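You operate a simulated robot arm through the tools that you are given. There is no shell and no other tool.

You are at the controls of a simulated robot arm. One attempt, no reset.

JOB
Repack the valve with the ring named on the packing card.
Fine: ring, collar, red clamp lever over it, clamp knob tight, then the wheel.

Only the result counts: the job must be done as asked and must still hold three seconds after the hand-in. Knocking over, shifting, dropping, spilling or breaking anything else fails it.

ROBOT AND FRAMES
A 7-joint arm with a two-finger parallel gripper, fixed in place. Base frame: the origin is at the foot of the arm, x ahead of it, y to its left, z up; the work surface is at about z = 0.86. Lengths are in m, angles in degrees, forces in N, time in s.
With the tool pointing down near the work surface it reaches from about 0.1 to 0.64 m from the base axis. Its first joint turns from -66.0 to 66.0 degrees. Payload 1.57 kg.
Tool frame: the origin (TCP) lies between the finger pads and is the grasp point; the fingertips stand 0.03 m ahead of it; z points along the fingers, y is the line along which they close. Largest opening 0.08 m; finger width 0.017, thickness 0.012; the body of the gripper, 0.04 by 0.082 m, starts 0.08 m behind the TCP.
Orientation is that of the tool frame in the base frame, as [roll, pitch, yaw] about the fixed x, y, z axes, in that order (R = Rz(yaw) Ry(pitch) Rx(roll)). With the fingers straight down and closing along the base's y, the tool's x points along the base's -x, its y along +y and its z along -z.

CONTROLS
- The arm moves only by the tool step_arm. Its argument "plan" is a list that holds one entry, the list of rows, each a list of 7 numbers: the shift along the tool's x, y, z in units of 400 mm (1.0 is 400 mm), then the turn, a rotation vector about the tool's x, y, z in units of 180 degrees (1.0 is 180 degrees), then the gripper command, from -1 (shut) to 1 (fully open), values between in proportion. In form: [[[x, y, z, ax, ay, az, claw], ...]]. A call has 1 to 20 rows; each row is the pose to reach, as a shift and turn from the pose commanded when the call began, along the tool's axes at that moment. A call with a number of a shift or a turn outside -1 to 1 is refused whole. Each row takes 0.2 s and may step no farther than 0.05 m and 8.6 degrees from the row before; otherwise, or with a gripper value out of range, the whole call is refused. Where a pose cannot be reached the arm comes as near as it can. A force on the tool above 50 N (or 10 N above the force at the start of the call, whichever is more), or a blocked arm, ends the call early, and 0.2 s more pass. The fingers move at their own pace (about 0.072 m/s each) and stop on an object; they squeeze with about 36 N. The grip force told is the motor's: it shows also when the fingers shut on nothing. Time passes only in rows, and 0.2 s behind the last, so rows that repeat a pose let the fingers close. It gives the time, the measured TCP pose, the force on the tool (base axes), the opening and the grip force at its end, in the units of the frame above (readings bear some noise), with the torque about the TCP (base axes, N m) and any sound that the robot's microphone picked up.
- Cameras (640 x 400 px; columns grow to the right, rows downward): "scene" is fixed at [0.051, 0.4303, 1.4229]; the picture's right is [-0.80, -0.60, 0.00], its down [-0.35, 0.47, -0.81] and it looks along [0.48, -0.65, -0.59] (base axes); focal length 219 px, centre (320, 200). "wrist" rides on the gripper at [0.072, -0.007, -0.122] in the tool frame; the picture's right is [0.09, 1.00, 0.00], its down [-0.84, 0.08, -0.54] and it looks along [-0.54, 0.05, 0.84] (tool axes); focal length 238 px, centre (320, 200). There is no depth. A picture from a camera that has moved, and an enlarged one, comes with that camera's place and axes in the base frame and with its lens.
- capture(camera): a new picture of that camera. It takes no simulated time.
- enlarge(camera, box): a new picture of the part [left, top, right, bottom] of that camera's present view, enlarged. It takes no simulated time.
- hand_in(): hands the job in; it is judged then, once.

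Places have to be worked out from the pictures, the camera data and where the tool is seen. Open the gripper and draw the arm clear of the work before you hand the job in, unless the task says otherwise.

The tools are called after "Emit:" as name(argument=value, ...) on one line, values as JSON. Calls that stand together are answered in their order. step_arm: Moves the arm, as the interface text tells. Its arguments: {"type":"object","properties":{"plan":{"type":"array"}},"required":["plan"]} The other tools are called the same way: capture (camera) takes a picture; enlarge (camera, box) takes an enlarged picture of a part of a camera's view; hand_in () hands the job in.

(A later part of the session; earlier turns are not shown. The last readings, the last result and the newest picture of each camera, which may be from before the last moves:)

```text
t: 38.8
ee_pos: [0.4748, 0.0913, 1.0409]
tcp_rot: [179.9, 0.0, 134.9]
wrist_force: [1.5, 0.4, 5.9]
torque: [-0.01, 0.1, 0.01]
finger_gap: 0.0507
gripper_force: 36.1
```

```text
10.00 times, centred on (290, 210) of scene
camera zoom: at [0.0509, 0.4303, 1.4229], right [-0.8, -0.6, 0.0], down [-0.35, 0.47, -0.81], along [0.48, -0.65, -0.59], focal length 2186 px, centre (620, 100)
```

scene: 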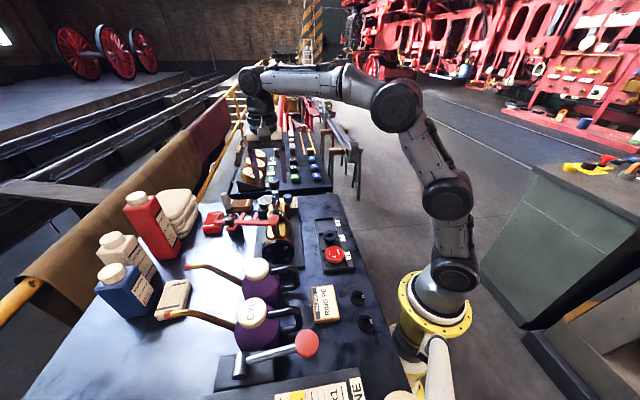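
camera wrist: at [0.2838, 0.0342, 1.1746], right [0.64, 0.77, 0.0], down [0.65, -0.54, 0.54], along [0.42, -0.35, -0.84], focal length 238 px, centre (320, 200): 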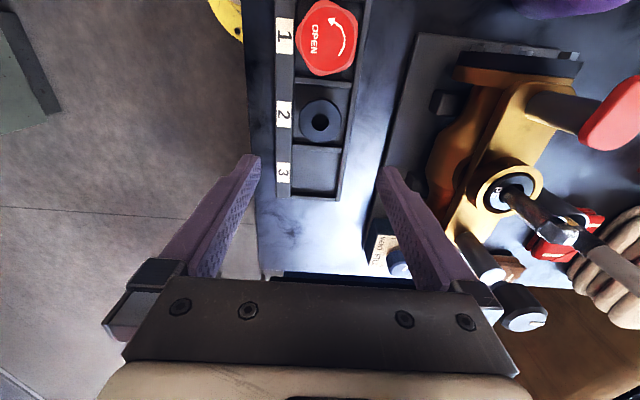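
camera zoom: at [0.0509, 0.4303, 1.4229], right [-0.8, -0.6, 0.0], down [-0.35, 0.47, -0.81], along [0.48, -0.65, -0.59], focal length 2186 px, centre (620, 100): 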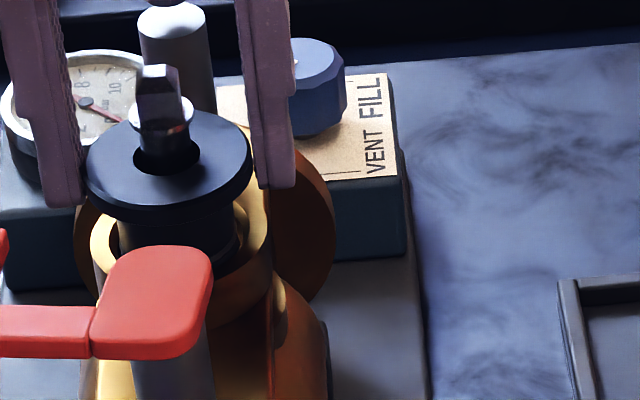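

Contact of about 9 N is almost purely vertical at collar-bottom z ≈ 0.9906, likely resting on the ring. I press 1.5 mm more to see whether it is firmly seated.

Emit:
step_arm(plan=[[[0, 0, 0.002, 0, 0, 0, -1], [0, 0, 0.004, 0, 0, 0, -1], [0, 0, 0.004, 0, 0, 0, -1]]])

Emit:
enlarge(camera="scene", box=[270, 195, 310, 235])

```text
t: 39.6
ee_pos: [0.4731, 0.0919, 1.0409]
tcp_rot: [179.8, 0.1, 135.0]
wrist_force: [-9.9, 0.4, 25.7]
torque: [0.1, 0.62, 0.07]
finger_gap: 0.0502
gripper_force: 36.0
```

```text
10.00 times, centred on (290, 215) of scene
camera zoom: at [0.0503, 0.4302, 1.423], right [-0.8, -0.6, 0.0], down [-0.35, 0.47, -0.81], along [0.49, -0.65, -0.58], focal length 2186 px, centre (620, 50)
```

zoom: 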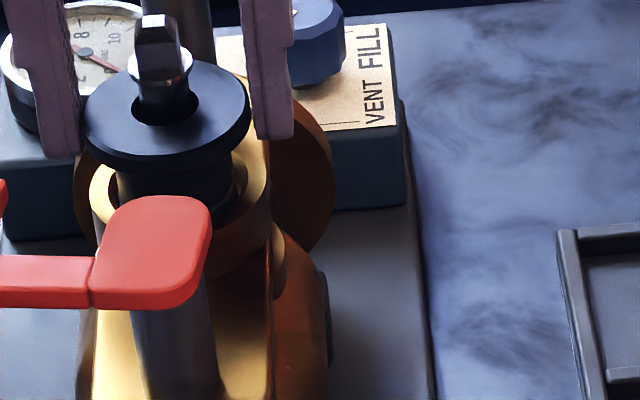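

The load is central and almost vertical, so the collar is sitting flat on the ring. I relax the push, open the fingers and rise clear.

Emit:
step_arm(plan=[[[0, 0, -0.005, 0, 0, 0, -1], [0, 0, -0.005, 0, 0, 0, -1], [0, 0, -0.005, 0, 0, 0, 0.35], [0, 0, -0.005, 0, 0, 0, 0.45], [0, 0, -0.005, 0, 0, 0, 0.6], [0, 0, -0.005, 0, 0, 0, 0.75], [0, 0, -0.005, 0, 0, 0, 0.75], [0, 0, -0.05, 0, 0, 0, 0.75], [0, 0, -0.12, 0, 0, 0, 0.75], [0, 0, -0.2, 0, 0, 0, 0.75], [0, 0, -0.28, 0, 0, 0, 0.75], [0, 0, -0.28, 0, 0, 0, 0.75]]])

Emit:
enlarge(camera="wrist", box=[270, 70, 370, 170])

Emit:
enlarge(camera="scene", box=[265, 180, 315, 240])

Emit:
capture(camera="wrist")

```text
t: 42.2
ee_pos: [0.4746, 0.0892, 1.1485]
tcp_rot: [-179.9, 0.0, 135.1]
wrist_force: [-0.2, -0.1, 0.3]
torque: [-0.01, 0.0, -0.02]
finger_gap: 0.07
gripper_force: 0.0
```

```text
4.00 times, centred on (320, 120) of wrist
camera zoom: at [0.4188, 0.1357, 1.2719], right [0.64, 0.77, 0.0], down [0.65, -0.54, 0.54], along [0.42, -0.35, -0.84], focal length 953 px, centre (320, 520)
```

zoom: 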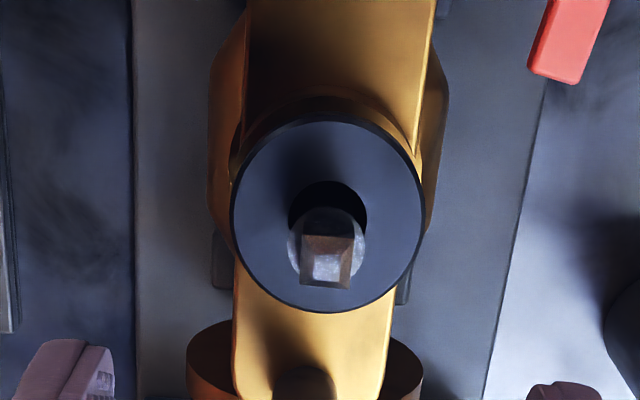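

```text
6.67 times, centred on (290, 210) of scene
camera zoom: at [0.051, 0.4303, 1.4229], right [-0.8, -0.6, 0.0], down [-0.35, 0.47, -0.81], along [0.48, -0.65, -0.59], focal length 1457 px, centre (520, 133)
```

zoom: 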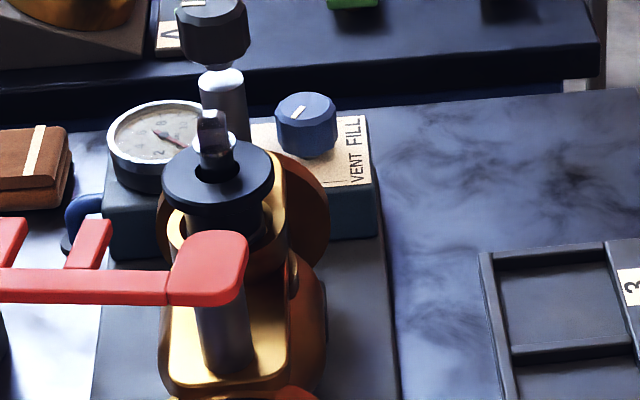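

```text
taken
camera wrist: at [0.4188, 0.1357, 1.2719], right [0.64, 0.77, 0.0], down [0.65, -0.54, 0.54], along [0.42, -0.35, -0.84], focal length 238 px, centre (320, 200)
```

wrist: 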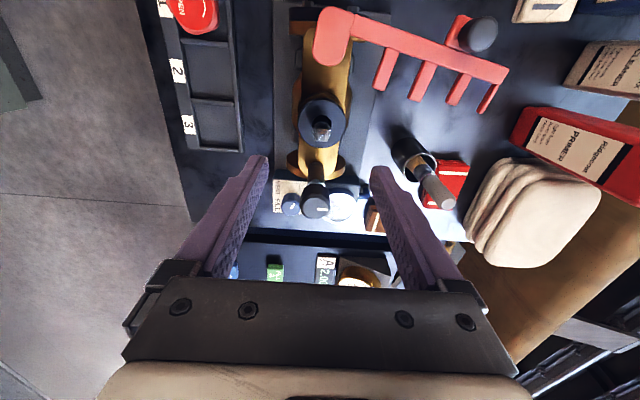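

The collar sits level on the stem. Now I look closely at the lever and its handle to plan the swing.

Emit:
enlarge(camera="wrist", box=[300, 0, 520, 130])

Emit:
enlarge(camera="scene", box=[205, 195, 295, 260])

Emit:
enlarge(camera="scene", box=[262, 170, 302, 210])

Emit:
enlarge(camera="wrist", box=[280, 170, 370, 230])

```text
2.91 times, centred on (410, 65) of wrist
camera zoom: at [0.4188, 0.1357, 1.2719], right [0.64, 0.77, 0.0], down [0.65, -0.54, 0.54], along [0.42, -0.35, -0.84], focal length 693 px, centre (58, 593)
```

zoom: 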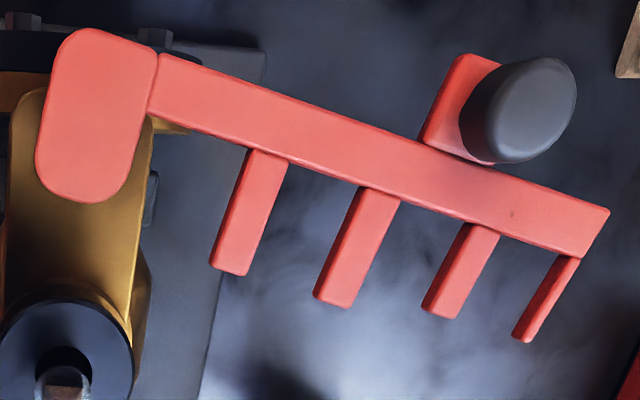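

```text
6.15 times, centred on (250, 228) of scene
camera zoom: at [0.051, 0.4303, 1.4229], right [-0.8, -0.6, 0.0], down [-0.35, 0.47, -0.81], along [0.48, -0.65, -0.59], focal length 1345 px, centre (751, 31)
```

zoom: 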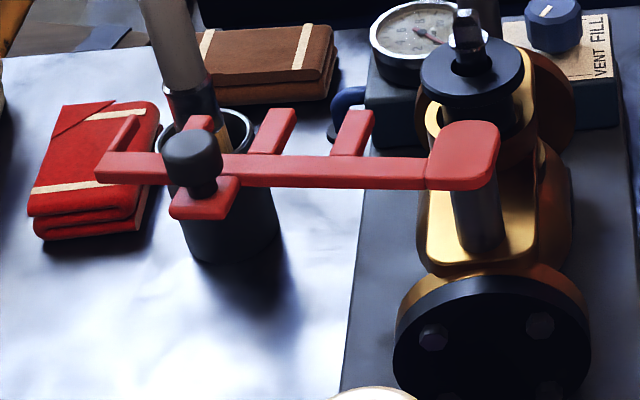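

```text
10.00 times, centred on (282, 190) of scene
camera zoom: at [0.051, 0.4303, 1.4229], right [-0.8, -0.6, 0.0], down [-0.35, 0.47, -0.81], along [0.48, -0.65, -0.59], focal length 2186 px, centre (700, 300)
```

zoom: 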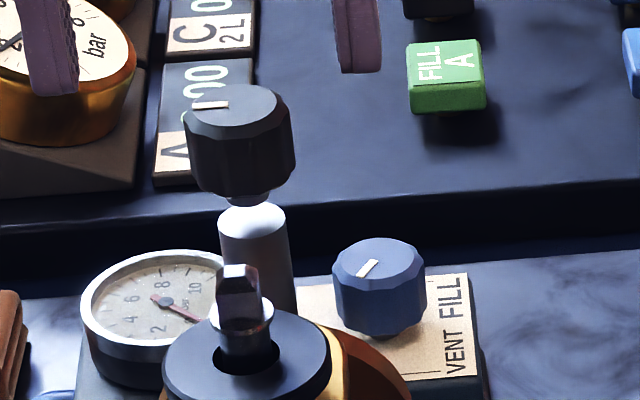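

```text
6.67 times, centred on (325, 200) of wrist
camera zoom: at [0.4188, 0.1357, 1.2719], right [0.64, 0.77, 0.0], down [0.65, -0.54, 0.54], along [0.42, -0.35, -0.84], focal length 1589 px, centre (287, 200)
```

zoom: 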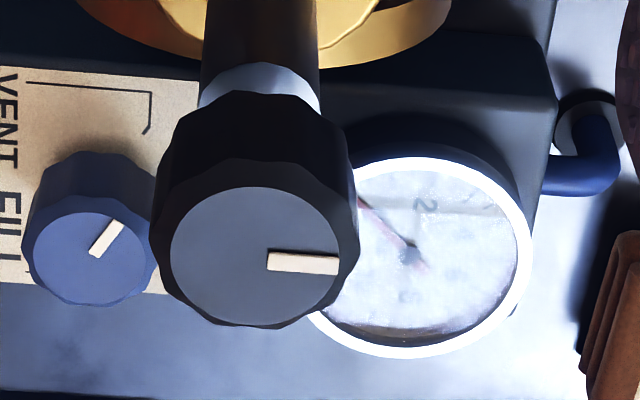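

Geometry worked out:
- The lever's centreline is at about +36.5° and must swing clockwise to -45°, roughly 81°.
- The handle is at (0.488, 0.231), at 0.110 m radius from the pivot (0.423, 0.142).

I close the fingers and move behind the handle, staying high, to push it round the arc.

Emit:
step_arm(plan=[[[0.0626, 0.0523, 0, 0, 0, -0.0096, 0], [0.1252, 0.1046, 0, 0, 0, -0.0191, -0.6], [0.1878, 0.1569, 0, 0, 0, -0.0287, -1], [0.2504, 0.2092, 0, 0, 0, -0.0382, -1], [0.313, 0.2615, 0, 0, 0, -0.0478, -1], [0.313, 0.2615, 0, 0, 0, -0.0478, -1], [0.313, 0.2615, 0, 0, 0, -0.0478, -1]]])

Emit:
capture(camera="wrist")

Emit:
enlarge(camera="scene", box=[190, 150, 310, 250])

```text
t: 43.8
ee_pos: [0.4598, 0.2551, 1.1518]
tcp_rot: [-179.9, 0.0, 143.6]
wrist_force: [-0.3, 0.4, -0.3]
torque: [0.03, -0.01, -0.01]
finger_gap: 0.0
gripper_force: 20.9
```

```text
taken
camera wrist: at [0.3977, 0.2929, 1.2737], right [0.52, 0.86, 0.0], down [0.72, -0.43, 0.54], along [0.46, -0.28, -0.84], focal length 238 px, centre (320, 200)
```

wrist: 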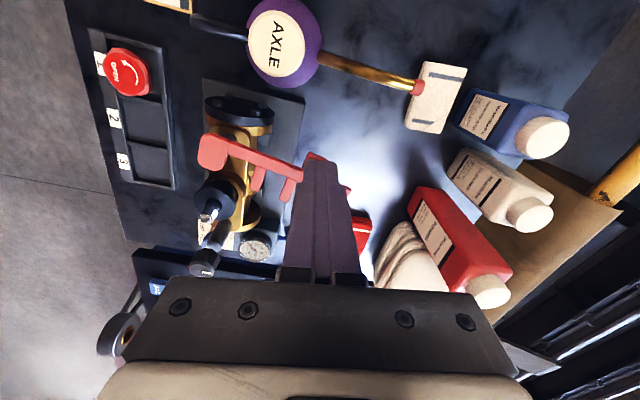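

```text
4.00 times, centred on (250, 200) of scene
camera zoom: at [0.051, 0.4303, 1.4229], right [-0.8, -0.6, 0.0], down [-0.35, 0.47, -0.81], along [0.48, -0.65, -0.59], focal length 874 px, centre (600, 200)
```

zoom: 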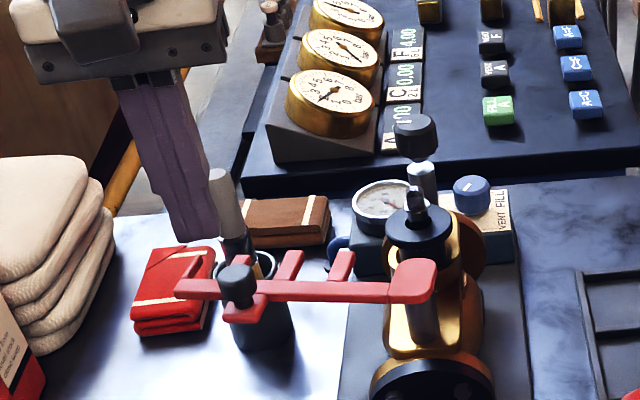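

Everything nearby is clear (the brush top is outside the lever's sweep). I lower the closed fingertips behind the handle to z ≈ 1.042.

Emit:
step_arm(plan=[[[0, 0, 0.1, 0, 0, 0, -1], [0, 0, 0.19, 0, 0, 0, -1], [0, 0, 0.2, 0, 0, 0, -1], [0, 0, 0.2, 0, 0, 0, -1]]])

Emit:
capture(camera="wrist")

Emit:
enlarge(camera="scene", box=[190, 170, 290, 250])

```text
t: 44.8
ee_pos: [0.4598, 0.2524, 1.0708]
tcp_rot: [-180.0, 0.0, 143.6]
wrist_force: [0.0, 0.0, -0.1]
torque: [0.0, 0.0, 0.02]
finger_gap: 0.0001
gripper_force: 21.3
```

```text
taken
camera wrist: at [0.3986, 0.2902, 1.1943], right [0.52, 0.86, 0.0], down [0.72, -0.43, 0.54], along [0.46, -0.28, -0.84], focal length 238 px, centre (320, 200)
```

wrist: 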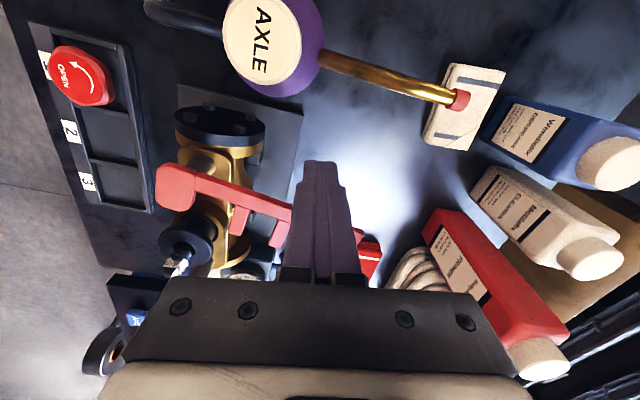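

```text
5.00 times, centred on (240, 210) of scene
camera zoom: at [0.051, 0.4303, 1.4229], right [-0.8, -0.6, 0.0], down [-0.35, 0.47, -0.81], along [0.48, -0.65, -0.59], focal length 1093 px, centre (720, 150)
```

zoom: 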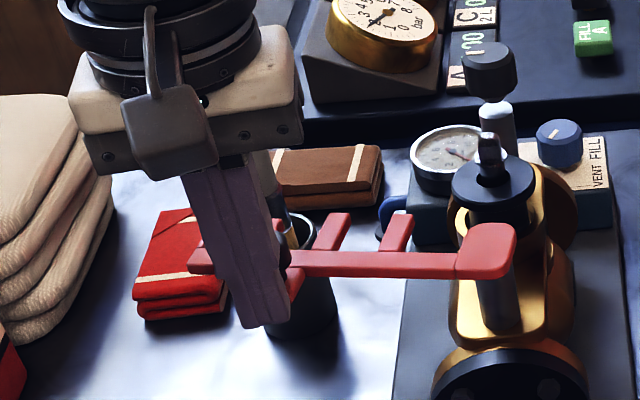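

The fingertips are right behind the handle. I push along the arc for the first 20° and check that the lever follows.

Emit:
step_arm(plan=[[[-0.017, -0.0012, 0, 0, 0, 0, -1], [-0.0341, -0.0025, 0, 0, 0, 0, -1], [-0.0536, 0.0007, 0, 0, 0, 0.0222, -1], [-0.0731, 0.0022, 0, 0, 0, 0.0444, -1], [-0.0926, 0.0025, 0, 0, 0, 0.0667, -1], [-0.1122, 0.0018, 0, 0, 0, 0.0889, -1], [-0.1318, -0.0007, 0, 0, 0, 0.1111, -1], [-0.1318, -0.0007, 0, 0, 0, 0.1111, -1]]])

Emit:
capture(camera="wrist")

Emit:
enlarge(camera="scene", box=[190, 170, 310, 250])

```text
t: 46.6
ee_pos: [0.5011, 0.2204, 1.0699]
tcp_rot: [-180.0, 0.0, 123.5]
wrist_force: [-0.3, 0.0, -0.7]
torque: [-0.02, 0.01, 0.01]
finger_gap: 0.0
gripper_force: 21.3
```

```text
taken
camera wrist: at [0.4558, 0.2777, 1.1931], right [0.78, 0.63, 0.0], down [0.53, -0.65, 0.54], along [0.34, -0.42, -0.84], focal length 238 px, centre (320, 200)
```

wrist: 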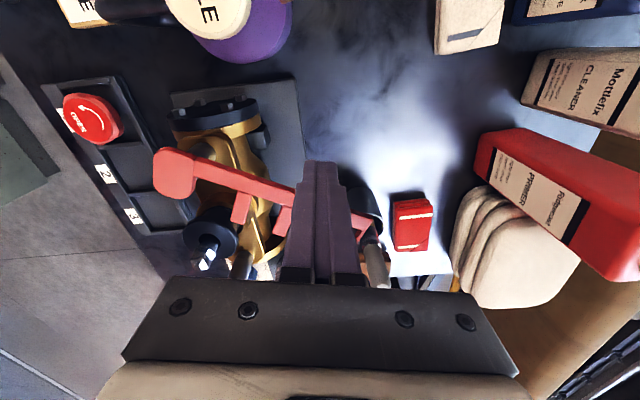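

```text
5.00 times, centred on (250, 210) of scene
camera zoom: at [0.051, 0.4303, 1.4229], right [-0.8, -0.6, 0.0], down [-0.35, 0.47, -0.81], along [0.48, -0.65, -0.59], focal length 1093 px, centre (670, 150)
```

zoom: 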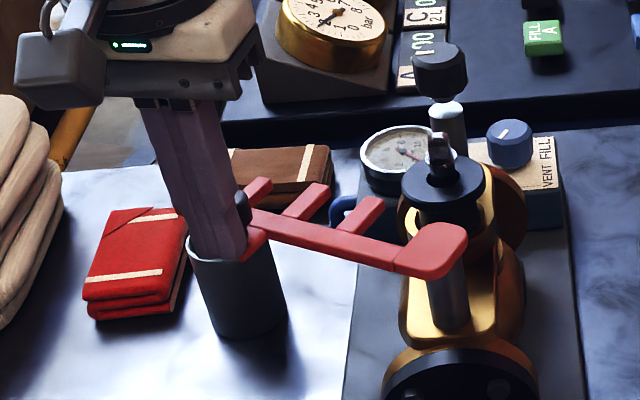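

The lever follows freely with no notable force. I continue the arc for another ~37°.

Emit:
step_arm(plan=[[[-0.0223, 0.0068, 0, 0, 0, 0.0228, -1], [-0.0423, 0.0085, 0, 0, 0, 0.0456, -1], [-0.0625, 0.0086, 0, 0, 0, 0.0683, -1], [-0.0825, 0.0076, 0, 0, 0, 0.0911, -1], [-0.1024, 0.005, 0, 0, 0, 0.1139, -1], [-0.1221, 0.0008, 0, 0, 0, 0.1367, -1], [-0.1414, -0.0045, 0, 0, 0, 0.1594, -1], [-0.1606, -0.0113, 0, 0, 0, 0.1822, -1], [-0.1789, -0.0195, 0, 0, 0, 0.205, -1], [-0.1789, -0.0195, 0, 0, 0, 0.205, -1]]])

Emit:
capture(camera="wrist")

Emit:
enlarge(camera="scene", box=[210, 150, 330, 250])

```text
t: 48.8
ee_pos: [0.5357, 0.1574, 1.0699]
tcp_rot: [-180.0, 0.1, 86.6]
wrist_force: [-0.1, -0.5, 0.7]
torque: [-0.01, -0.02, 0.01]
finger_gap: 0.0
gripper_force: 21.6
```

```text
taken
camera wrist: at [0.5327, 0.2301, 1.1932], right [1.0, 0.03, 0.0], down [0.03, -0.84, 0.54], along [0.02, -0.54, -0.84], focal length 238 px, centre (320, 200)
```

wrist: 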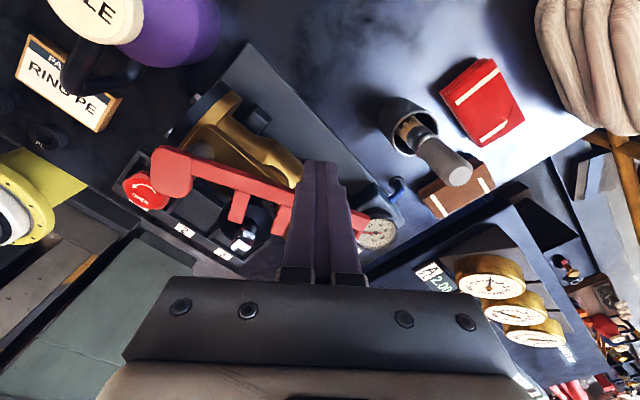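

```text
4.00 times, centred on (270, 200) of scene
camera zoom: at [0.051, 0.4303, 1.4229], right [-0.8, -0.6, 0.0], down [-0.35, 0.47, -0.81], along [0.48, -0.65, -0.59], focal length 874 px, centre (520, 200)
```

zoom: 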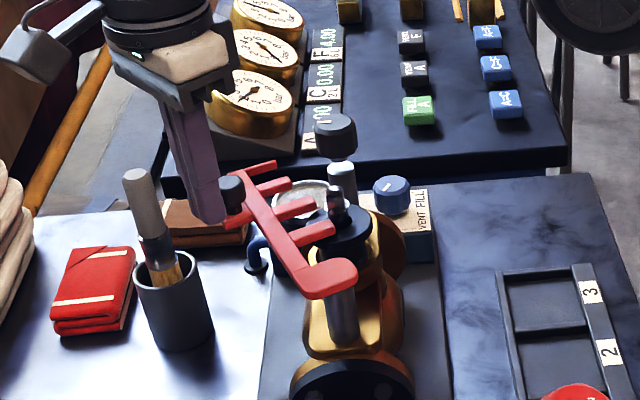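

The lever swings nicely and the fork is approaching the stem. I continue in smaller stages to about 8° short of the end and check.

Emit:
step_arm(plan=[[[-0.0205, 0.0022, 0, 0, 0, 0.0228, -1], [-0.0403, 0.004, 0, 0, 0, 0.0456, -1], [-0.0605, 0.0043, 0, 0, 0, 0.0683, -1], [-0.0808, 0.0033, 0, 0, 0, 0.0911, -1], [-0.0808, 0.0033, 0, 0, 0, 0.0911, -1]]])

Emit:
enlarge(camera="scene", box=[240, 165, 310, 235])

Emit:
enlarge(camera="wrist", box=[140, 120, 380, 280])

```text
t: 50.0
ee_pos: [0.5326, 0.1259, 1.0703]
tcp_rot: [-180.0, 0.0, 70.2]
wrist_force: [-0.6, -0.2, 0.6]
torque: [-0.01, -0.03, 0.02]
finger_gap: 0.0
gripper_force: 21.4
```

```text
5.71 times, centred on (275, 200) of scene
camera zoom: at [0.051, 0.4303, 1.4229], right [-0.8, -0.6, 0.0], down [-0.35, 0.47, -0.81], along [0.48, -0.65, -0.59], focal length 1249 px, centre (577, 200)
```

zoom: 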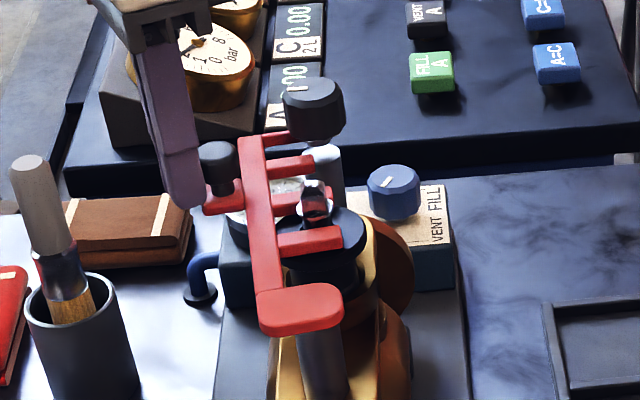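

```text
2.50 times, centred on (260, 200) of wrist
camera zoom: at [0.5517, 0.1959, 1.1925], right [0.97, -0.25, 0.0], down [-0.21, -0.81, 0.54], along [-0.14, -0.52, -0.84], focal length 596 px, centre (470, 200)
```

zoom: 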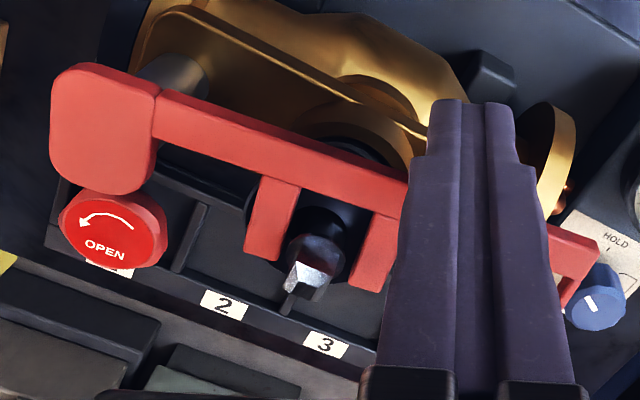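

The inner fork is entering around the stem above the collar, with no force. I push the last 8° in 2° steps.

Emit:
step_arm(plan=[[[-0.0105, 0.0025, 0, 0, 0, 0.0114, -1], [-0.0205, 0.004, 0, 0, 0, 0.0228, -1], [-0.0308, 0.0048, 0, 0, 0, 0.0342, -1], [-0.0408, 0.0055, 0, 0, 0, 0.0456, -1], [-0.0408, 0.0055, 0, 0, 0, 0.0456, -1]]])

Emit:
enlarge(camera="scene", box=[240, 165, 310, 235])

Emit:
enlarge(camera="wrist", box=[140, 120, 380, 280])

```text
t: 51.2
ee_pos: [0.5303, 0.1117, 1.0712]
tcp_rot: [-179.9, -0.2, 62.1]
wrist_force: [1.5, 6.3, -0.6]
torque: [0.1, -0.09, 0.03]
finger_gap: 0.0001
gripper_force: 21.2
```

```text
5.71 times, centred on (275, 200) of scene
camera zoom: at [0.051, 0.4304, 1.4229], right [-0.8, -0.6, 0.0], down [-0.35, 0.47, -0.81], along [0.48, -0.65, -0.59], focal length 1249 px, centre (577, 200)
```

zoom: 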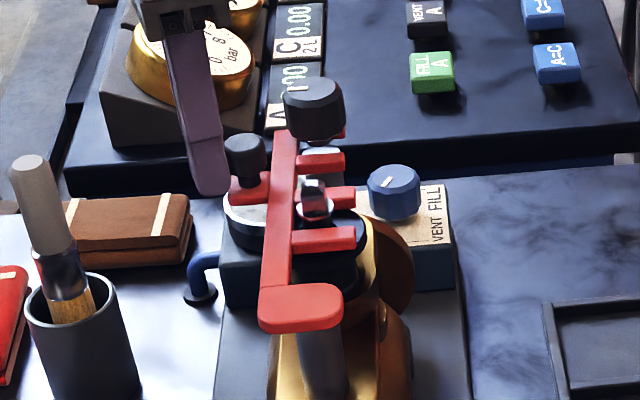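

```text
2.50 times, centred on (260, 200) of wrist
camera zoom: at [0.5584, 0.1778, 1.1933], right [0.92, -0.38, 0.0], down [-0.32, -0.78, 0.54], along [-0.21, -0.5, -0.84], focal length 596 px, centre (470, 200)
```

zoom: 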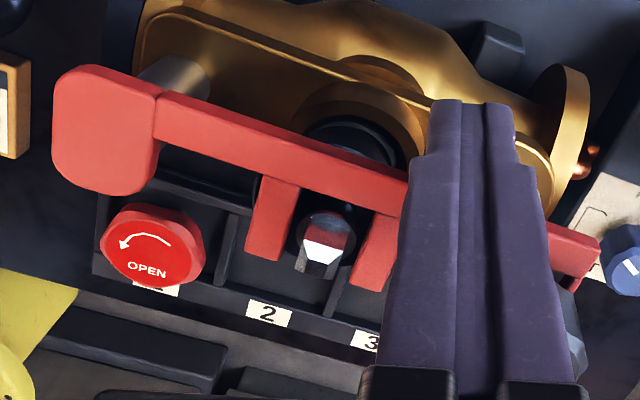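

There's a 6.5 N push-back, so the lever has reached its stop or some contact. I'm zooming in to check both forks before pushing further.

Emit:
enlarge(camera="scene", box=[262, 175, 302, 215])

Emit:
enlarge(camera="wrist", box=[220, 150, 320, 250])

Emit:
enlarge(camera="wrist", box=[330, 190, 400, 260])

```text
10.00 times, centred on (282, 195) of scene
camera zoom: at [0.051, 0.4304, 1.4229], right [-0.8, -0.6, 0.0], down [-0.35, 0.47, -0.81], along [0.48, -0.65, -0.59], focal length 2186 px, centre (700, 250)
```

zoom: 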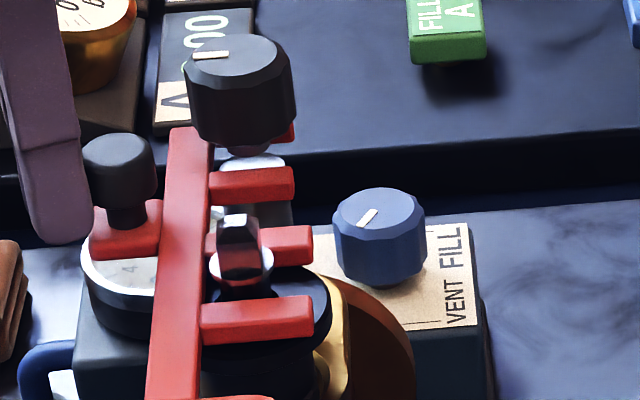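

```text
4.00 times, centred on (270, 200) of wrist
camera zoom: at [0.5584, 0.1778, 1.1933], right [0.92, -0.38, 0.0], down [-0.32, -0.78, 0.54], along [-0.21, -0.5, -0.84], focal length 953 px, centre (520, 200)
```

zoom: 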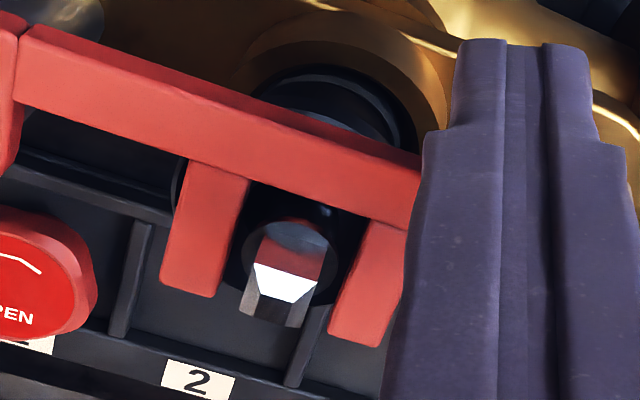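

```text
5.71 times, centred on (365, 225) of wrist
camera zoom: at [0.5584, 0.1778, 1.1933], right [0.92, -0.38, 0.0], down [-0.32, -0.78, 0.54], along [-0.21, -0.5, -0.84], focal length 1362 px, centre (63, 57)
```

zoom: 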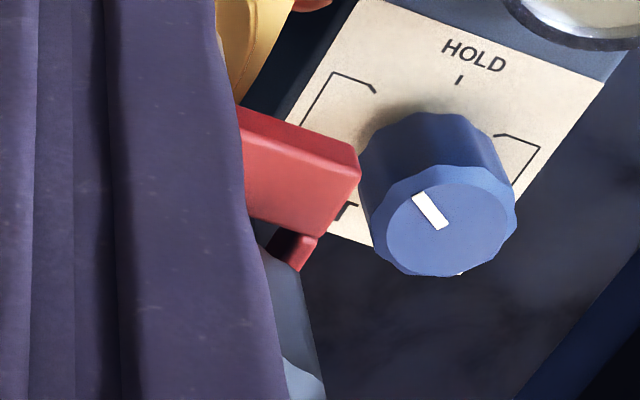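

Both forks are engaged: the stem sits between the inner prongs with the spine up against it, and the outer prongs straddle the stud below the clamp knob. I back the fingers off the handle, rise, and check that the lever stays.

Emit:
step_arm(plan=[[[0.015, 0, 0, 0, 0, 0, -1], [0.03, 0, 0, 0, 0, 0, -1], [0.03, 0, -0.1, 0, 0, 0, -1], [0.03, 0, -0.2, 0, 0, 0, -1], [0.03, 0, -0.22, 0, 0, 0, -0.5], [0.03, 0, -0.22, 0, 0, 0, 0.3]]])

Emit:
enlarge(camera="scene", box=[250, 165, 310, 235])

Emit:
capture(camera="wrist")

```text
t: 52.6
ee_pos: [0.5369, 0.1224, 1.1579]
tcp_rot: [179.9, 0.0, 62.2]
wrist_force: [-0.6, 0.4, 0.2]
torque: [0.0, 0.01, -0.01]
finger_gap: 0.0521
gripper_force: 0.0
```

```text
5.71 times, centred on (280, 200) of scene
camera zoom: at [0.051, 0.4303, 1.4229], right [-0.8, -0.6, 0.0], down [-0.35, 0.47, -0.81], along [0.48, -0.65, -0.59], focal length 1249 px, centre (549, 200)
```

zoom: 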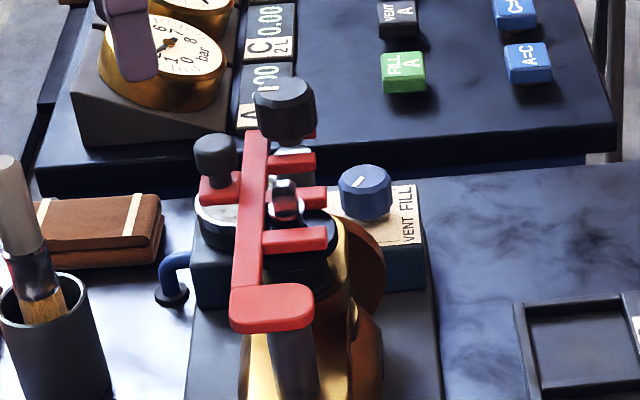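

```text
taken
camera wrist: at [0.5633, 0.1894, 1.2807], right [0.92, -0.38, 0.0], down [-0.32, -0.78, 0.54], along [-0.21, -0.5, -0.84], focal length 238 px, centre (320, 200)
```

wrist: 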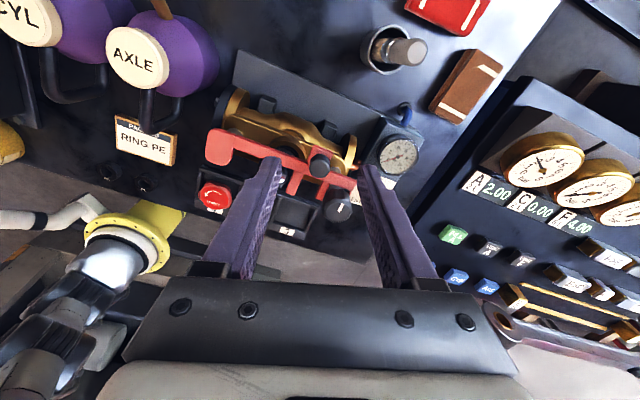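

The lever stays in place. I zoom in on the clamp knob and fork from here.

Emit:
enlarge(camera="wrist", box=[280, 120, 380, 230])

Emit:
enlarge(camera="scene", box=[268, 170, 298, 200])

```text
3.64 times, centred on (330, 175) of wrist
camera zoom: at [0.5633, 0.1894, 1.2807], right [0.92, -0.38, 0.0], down [-0.32, -0.78, 0.54], along [-0.21, -0.5, -0.84], focal length 867 px, centre (284, 291)
```

zoom: 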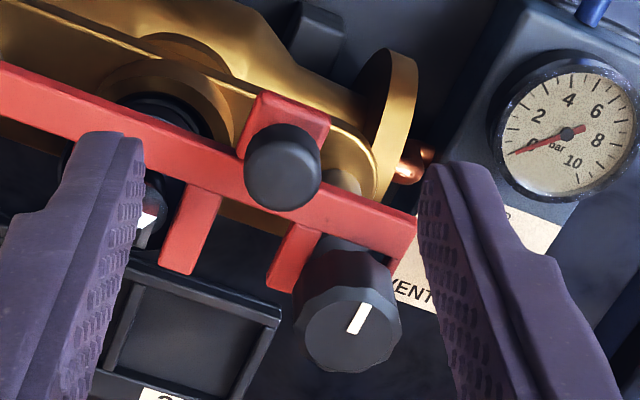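

```text
13.33 times, centred on (283, 185) of scene
camera zoom: at [0.051, 0.4303, 1.4229], right [-0.8, -0.6, 0.0], down [-0.35, 0.47, -0.81], along [0.48, -0.65, -0.59], focal length 2915 px, centre (813, 400)
```

zoom: 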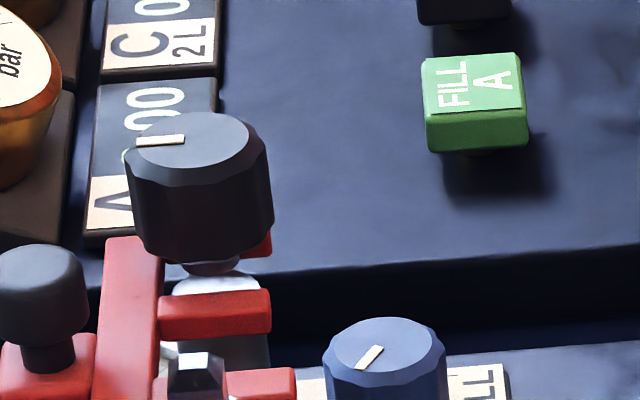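

The clamp knob is at about (0.523, 0.042), radius ≈ 0.018, top z ≈ 1.065, index mark pointing at about 45°. I move above it and turn to yaw 135°, which leaves room to turn clockwise.

Emit:
step_arm(plan=[[[-0.0214, 0.0074, 0.008, 0, 0, -0.0451, 0.45], [-0.0428, 0.0147, 0.016, 0, 0, -0.0901, 0.45], [-0.0643, 0.0221, 0.024, 0, 0, -0.1352, 0.45], [-0.0857, 0.0295, 0.032, 0, 0, -0.1803, 0.45], [-0.1071, 0.0368, 0.04, 0, 0, -0.2253, 0.45], [-0.1285, 0.0442, 0.048, 0, 0, -0.2704, 0.45], [-0.15, 0.0516, 0.056, 0, 0, -0.3155, 0.45], [-0.1714, 0.0589, 0.064, 0, 0, -0.3605, 0.45], [-0.1928, 0.0663, 0.0718, 0, 0, -0.4056, 0.45], [-0.1928, 0.0663, 0.0718, 0, 0, -0.4056, 0.45]]])

Emit:
capture(camera="wrist")

Emit:
enlarge(camera="wrist", box=[260, 110, 380, 210])

Emit:
enlarge(camera="scene", box=[255, 150, 315, 220])

```text
t: 54.8
ee_pos: [0.5241, 0.041, 1.1289]
tcp_rot: [-180.0, -0.1, 135.2]
wrist_force: [1.1, -1.3, -1.0]
torque: [0.01, -0.01, -0.02]
finger_gap: 0.058
gripper_force: 0.0
```

```text
taken
camera wrist: at [0.4683, 0.0874, 1.2517], right [0.64, 0.77, 0.0], down [0.65, -0.53, 0.54], along [0.42, -0.34, -0.84], focal length 238 px, centre (320, 200)
```

wrist: 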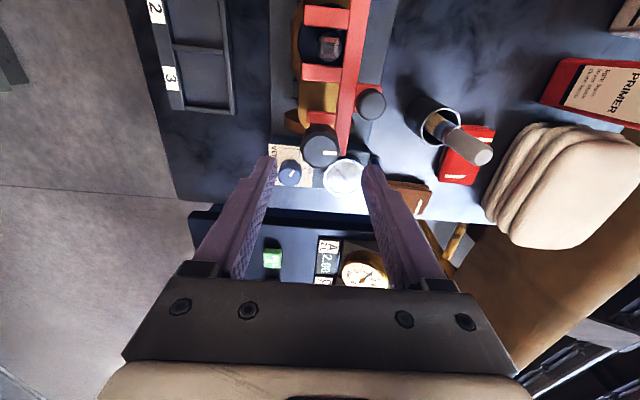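

```text
4.00 times, centred on (320, 160) of wrist
camera zoom: at [0.4683, 0.0874, 1.2517], right [0.64, 0.77, 0.0], down [0.65, -0.53, 0.54], along [0.42, -0.34, -0.84], focal length 953 px, centre (320, 360)
```

zoom: 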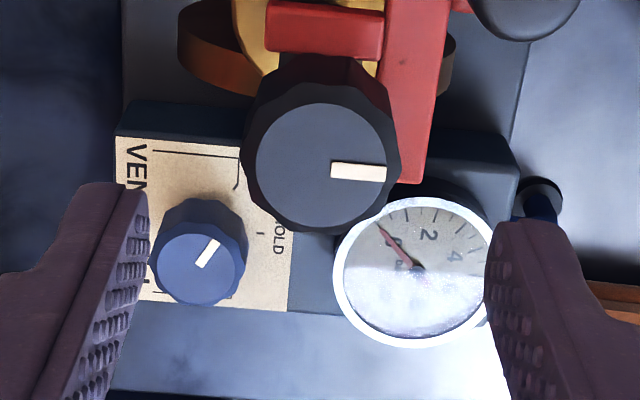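

```text
5.71 times, centred on (285, 185) of scene
camera zoom: at [0.051, 0.4303, 1.4229], right [-0.8, -0.6, 0.0], down [-0.35, 0.47, -0.81], along [0.48, -0.65, -0.59], focal length 1249 px, centre (520, 286)
```

zoom: 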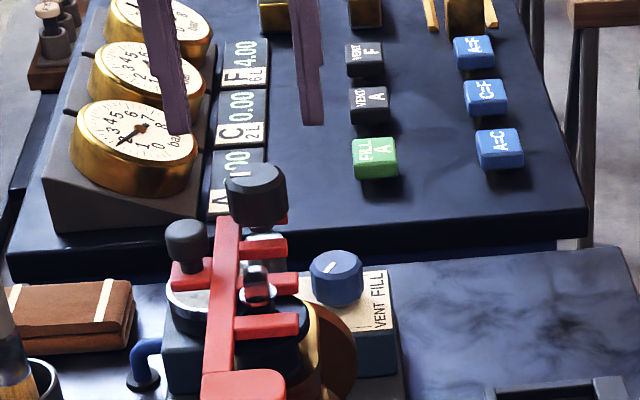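

The knob is centred below the TCP within about 1 mm. I descend to grip height (tips ≈ 1.046) and verify.

Emit:
step_arm(plan=[[[-0.002, 0, 0.06, 0, 0, 0, 0.45], [-0.002, 0, 0.11, 0, 0, 0, 0.45], [-0.002, 0, 0.135, 0, 0, 0, 0.45], [-0.002, 0, 0.135, 0, 0, 0, 0.45]]])

Emit:
enlarge(camera="wrist", box=[250, 110, 390, 220])

Emit:
enlarge(camera="scene", box=[260, 160, 310, 210])

```text
t: 55.8
ee_pos: [0.5249, 0.0392, 1.0746]
tcp_rot: [-180.0, 0.1, 135.0]
wrist_force: [0.6, 0.2, 0.5]
torque: [0.01, -0.02, -0.03]
finger_gap: 0.0581
gripper_force: 0.1
```

```text
3.64 times, centred on (320, 165) of wrist
camera zoom: at [0.4681, 0.0862, 1.198], right [0.64, 0.77, 0.0], down [0.65, -0.54, 0.54], along [0.42, -0.35, -0.84], focal length 867 px, centre (320, 327)
```

zoom: 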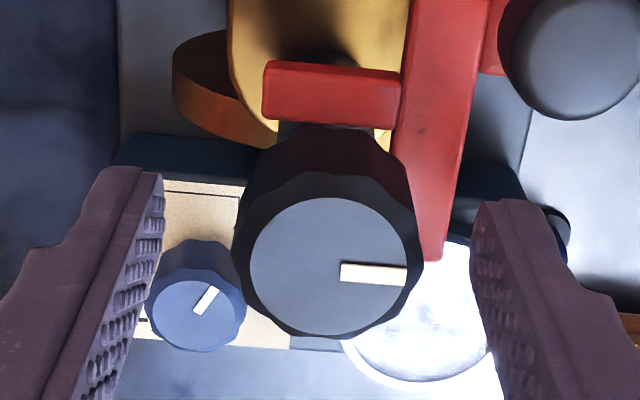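

```text
8.00 times, centred on (285, 185) of scene
camera zoom: at [0.051, 0.4303, 1.4229], right [-0.8, -0.6, 0.0], down [-0.35, 0.47, -0.81], along [0.48, -0.65, -0.59], focal length 1749 px, centre (600, 320)
```

zoom: 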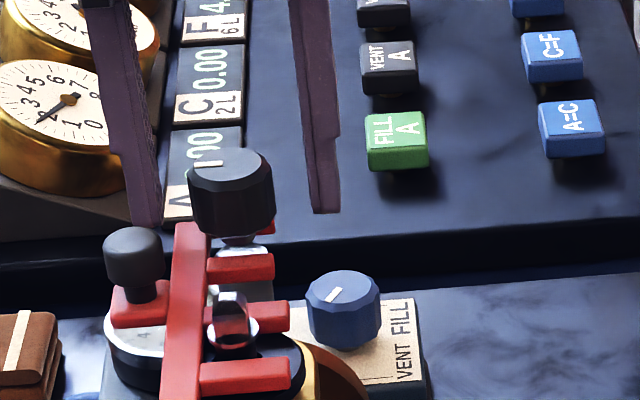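

Emit:
step_arm(plan=[[[0, 0.0045, 0, 0, 0, 0, 0.45], [0, 0.0045, 0, 0, 0, 0, 0.2], [0, 0.0045, 0, 0, 0, 0, -0.1], [0, 0.0045, 0, 0, 0, 0, -0.5], [0, 0.0045, 0, 0, 0, 0, -1], [0, 0.0045, 0, 0, 0, 0, -1]]])

Emit:
enlarge(camera="wrist", box=[250, 110, 390, 220])

```text
t: 57.2
ee_pos: [0.5248, 0.0397, 1.0755]
tcp_rot: [-179.9, 0.1, 135.1]
wrist_force: [-4.8, -3.6, 0.8]
torque: [-0.08, 0.11, 0.03]
finger_gap: 0.0318
gripper_force: 40.3
```

```text
3.64 times, centred on (320, 165) of wrist
camera zoom: at [0.4695, 0.0868, 1.1981], right [0.64, 0.77, 0.0], down [0.65, -0.54, 0.54], along [0.42, -0.35, -0.84], focal length 867 px, centre (320, 327)
```

zoom: 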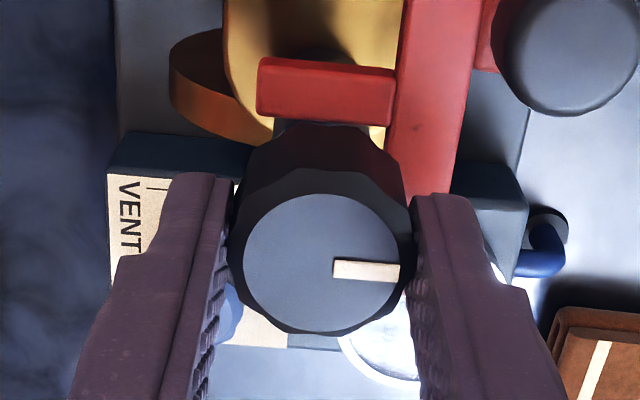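

The knob is gripped (0.032 m). I ease the small side load and turn it clockwise 32° while watching torque and the index mark.

Emit:
step_arm(plan=[[[0, -0.001, 0, 0, 0, 0.0222, -1], [0, -0.001, 0, 0, 0, 0.0444, -1], [0, -0.001, 0, 0, 0, 0.0667, -1], [0, -0.001, 0, 0, 0, 0.0889, -1], [0, -0.001, 0, 0, 0, 0.1111, -1], [0, -0.001, 0, 0, 0, 0.1333, -1], [0, -0.001, 0, 0, 0, 0.1556, -1], [0, -0.001, 0, 0, 0, 0.1778, -1]]])

Emit:
enlarge(camera="wrist", box=[250, 110, 390, 220])

Emit:
enlarge(camera="scene", box=[260, 160, 310, 210])

```text
t: 59.0
ee_pos: [0.523, 0.0389, 1.0758]
tcp_rot: [-179.6, 0.0, 102.9]
wrist_force: [-21.8, -15.5, -2.3]
torque: [0.66, 0.2, 0.03]
finger_gap: 0.0316
gripper_force: 40.3
```

```text
3.64 times, centred on (320, 165) of wrist
camera zoom: at [0.5019, 0.1087, 1.1981], right [0.95, 0.31, -0.01], down [0.27, -0.8, 0.54], along [0.16, -0.52, -0.84], focal length 867 px, centre (320, 327)
```

zoom: 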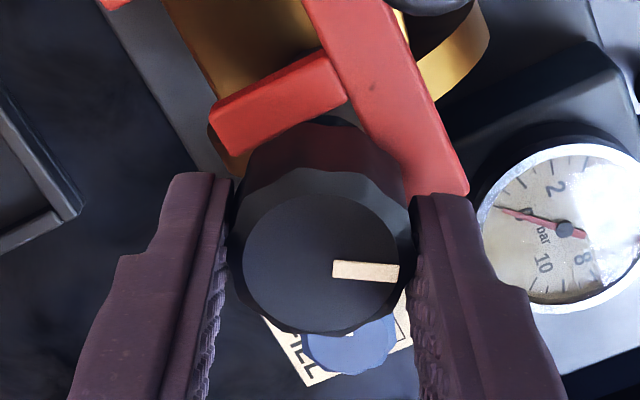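

```text
8.00 times, centred on (285, 185) of scene
camera zoom: at [0.0504, 0.4298, 1.4231], right [-0.8, -0.6, 0.0], down [-0.35, 0.47, -0.81], along [0.48, -0.65, -0.59], focal length 1749 px, centre (600, 320)
```

zoom: 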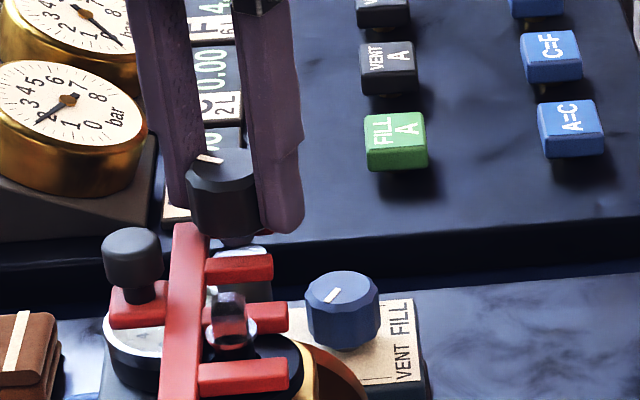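

The knob turns with the gripper (its mark stays fixed in the gripper view) with no torque resistance yet, but the lateral load is 27 N from eccentricity. I shift about 1.5 mm to relieve it and continue clockwise.

Emit:
step_arm(plan=[[[-0.0015, -0.0035, 0, 0, 0, 0, -1], [-0.0015, -0.0035, 0, 0, 0, 0.0222, -1], [-0.0015, -0.0035, 0, 0, 0, 0.0444, -1], [-0.0015, -0.0035, 0, 0, 0, 0.0667, -1], [-0.0015, -0.0035, 0, 0, 0, 0.0889, -1], [-0.0015, -0.0035, 0, 0, 0, 0.1111, -1], [-0.0015, -0.0035, 0, 0, 0, 0.1333, -1]]])

Emit:
enlarge(camera="wrist", box=[250, 110, 390, 220])

Emit:
enlarge(camera="scene", box=[260, 160, 310, 210])

```text
t: 60.6
ee_pos: [0.5228, 0.0391, 1.0751]
tcp_rot: [-179.7, 0.1, 79.0]
wrist_force: [-19.2, -14.1, -10.7]
torque: [0.36, -0.36, 0.06]
finger_gap: 0.0318
gripper_force: 39.9
```

```text
3.64 times, centred on (320, 165) of wrist
camera zoom: at [0.5304, 0.1118, 1.1981], right [0.99, -0.1, -0.01], down [-0.08, -0.84, 0.54], along [-0.06, -0.54, -0.84], focal length 867 px, centre (320, 327)
```

zoom: 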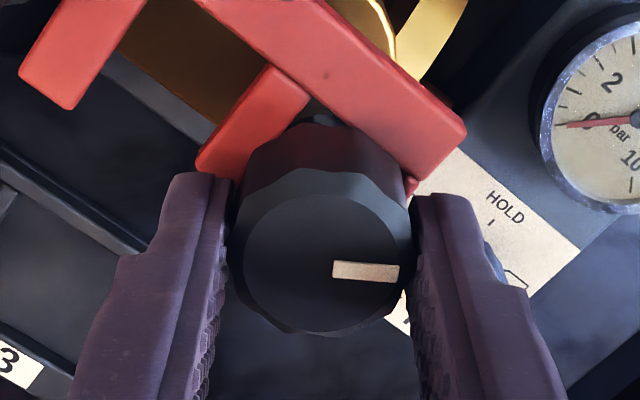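

```text
8.00 times, centred on (285, 185) of scene
camera zoom: at [0.0505, 0.4298, 1.4231], right [-0.8, -0.6, 0.0], down [-0.35, 0.47, -0.81], along [0.48, -0.65, -0.59], focal length 1749 px, centre (600, 320)
```

zoom: 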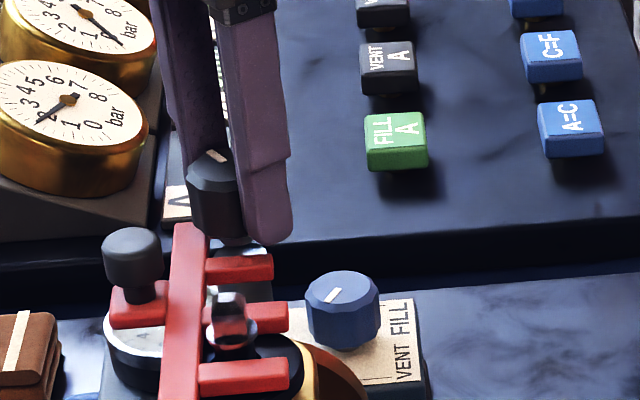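

The knob keeps turning and pulls the fingers slightly down, so it is threading downward. I relieve the lateral load further, lower 1 mm and continue.

Emit:
step_arm(plan=[[[-0.0046, -0.0042, 0.0025, 0, 0, 0, -1], [-0.0046, -0.0042, 0.0025, 0, 0, 0.0236, -1], [-0.0046, -0.0042, 0.0025, 0, 0, 0.0472, -1], [-0.0046, -0.0042, 0.003, 0, 0, 0.0708, -1], [-0.0046, -0.0042, 0.003, 0, 0, 0.0944, -1], [-0.0046, -0.0042, 0.0035, 0, 0, 0.1181, -1], [-0.0046, -0.0042, 0.0035, 0, 0, 0.1417, -1], [-0.0046, -0.0042, 0.004, 0, 0, 0.1653, -1]]])

Emit:
enlarge(camera="wrist", box=[250, 110, 390, 220])

Emit:
enlarge(camera="scene", box=[260, 160, 310, 210])

```text
t: 62.4
ee_pos: [0.522, 0.041, 1.0749]
tcp_rot: [-179.9, -0.2, 49.3]
wrist_force: [-19.4, 11.6, 1.6]
torque: [1.16, -0.4, 0.05]
finger_gap: 0.0317
gripper_force: 40.1
```

```text
3.64 times, centred on (320, 165) of wrist
camera zoom: at [0.5632, 0.099, 1.1984], right [0.81, -0.58, 0.0], down [-0.49, -0.69, 0.54], along [-0.31, -0.44, -0.84], focal length 867 px, centre (320, 327)
```

zoom: 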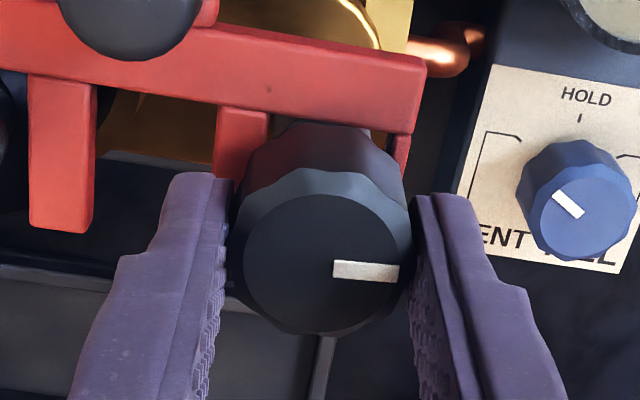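

```text
8.00 times, centred on (285, 185) of scene
camera zoom: at [0.0503, 0.4306, 1.4228], right [-0.8, -0.6, 0.0], down [-0.35, 0.47, -0.81], along [0.48, -0.65, -0.58], focal length 1749 px, centre (600, 320)
```

zoom: 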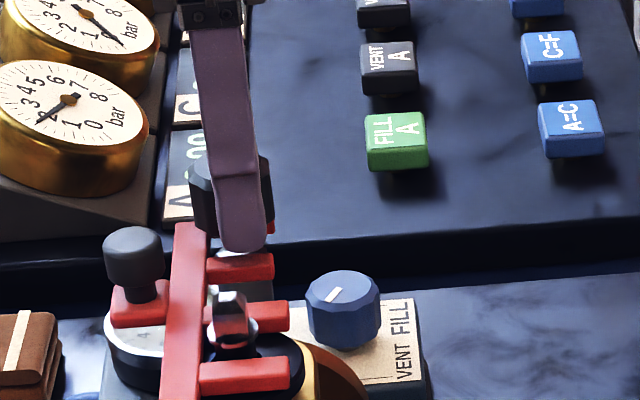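

The knob has turned 86° with the screw still free. From the force pattern I can solve the knob's axis: K ≈ (0.5234, 0.0424). I open, rotate the open fingers back to yaw 135° around it, and re-centre on K.

Emit:
step_arm(plan=[[[0, 0, 0, 0, 0, 0, -0.1], [0, 0, 0, 0, 0, 0, 0.2], [0.0047, -0.0022, 0, 0, 0, 0, 0.4], [0.0093, -0.0043, 0, 0, 0, 0, 0.4], [0.0093, -0.0043, 0, 0, 0, -0.0433, 0.4], [0.0093, -0.0043, 0, 0, 0, -0.0867, 0.4], [0.0093, -0.0043, 0, 0, 0, -0.13, 0.4], [0.0093, -0.0043, 0, 0, 0, -0.1733, 0.4], [0.0093, -0.0043, 0, 0, 0, -0.2167, 0.4], [0.0093, -0.0043, 0, 0, 0, -0.26, 0.4], [0.0093, -0.0043, 0, 0, 0, -0.3033, 0.4], [0.0093, -0.0043, 0, 0, 0, -0.3467, 0.4], [0.0093, -0.0043, 0, 0, 0, -0.39, 0.4], [0.0093, -0.0043, 0, 0, 0, -0.4333, 0.4], [0.0093, -0.0043, 0, 0, 0, -0.4767, 0.4], [0.0093, -0.0043, 0, 0, 0, -0.4767, 0.4]]])

Emit:
enlarge(camera="wrist", box=[250, 110, 390, 220])

Emit:
enlarge(camera="scene", box=[260, 160, 310, 210])

```text
t: 65.8
ee_pos: [0.5226, 0.0414, 1.0748]
tcp_rot: [-180.0, 0.0, 135.3]
wrist_force: [0.7, 0.0, 0.4]
torque: [0.02, 0.0, 0.01]
finger_gap: 0.0559
gripper_force: 0.1
```

```text
3.64 times, centred on (320, 165) of wrist
camera zoom: at [0.4671, 0.0888, 1.1976], right [0.64, 0.77, 0.0], down [0.65, -0.53, 0.54], along [0.42, -0.34, -0.84], focal length 867 px, centre (320, 327)
```

zoom: 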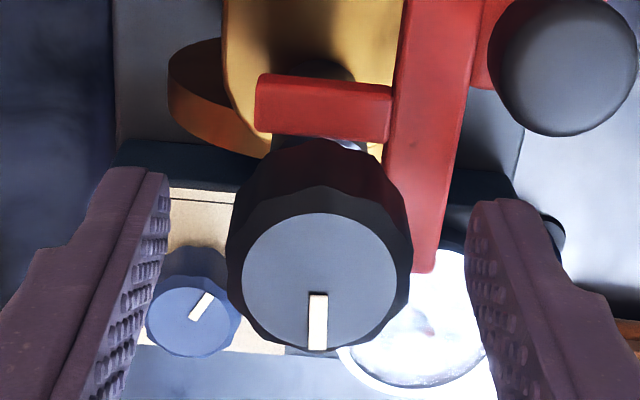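

```text
8.00 times, centred on (285, 185) of scene
camera zoom: at [0.051, 0.4303, 1.4229], right [-0.8, -0.6, 0.0], down [-0.35, 0.47, -0.81], along [0.48, -0.65, -0.59], focal length 1749 px, centre (600, 320)
```

zoom: 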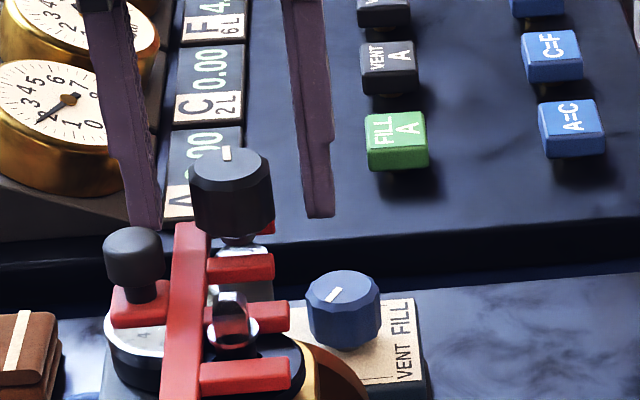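

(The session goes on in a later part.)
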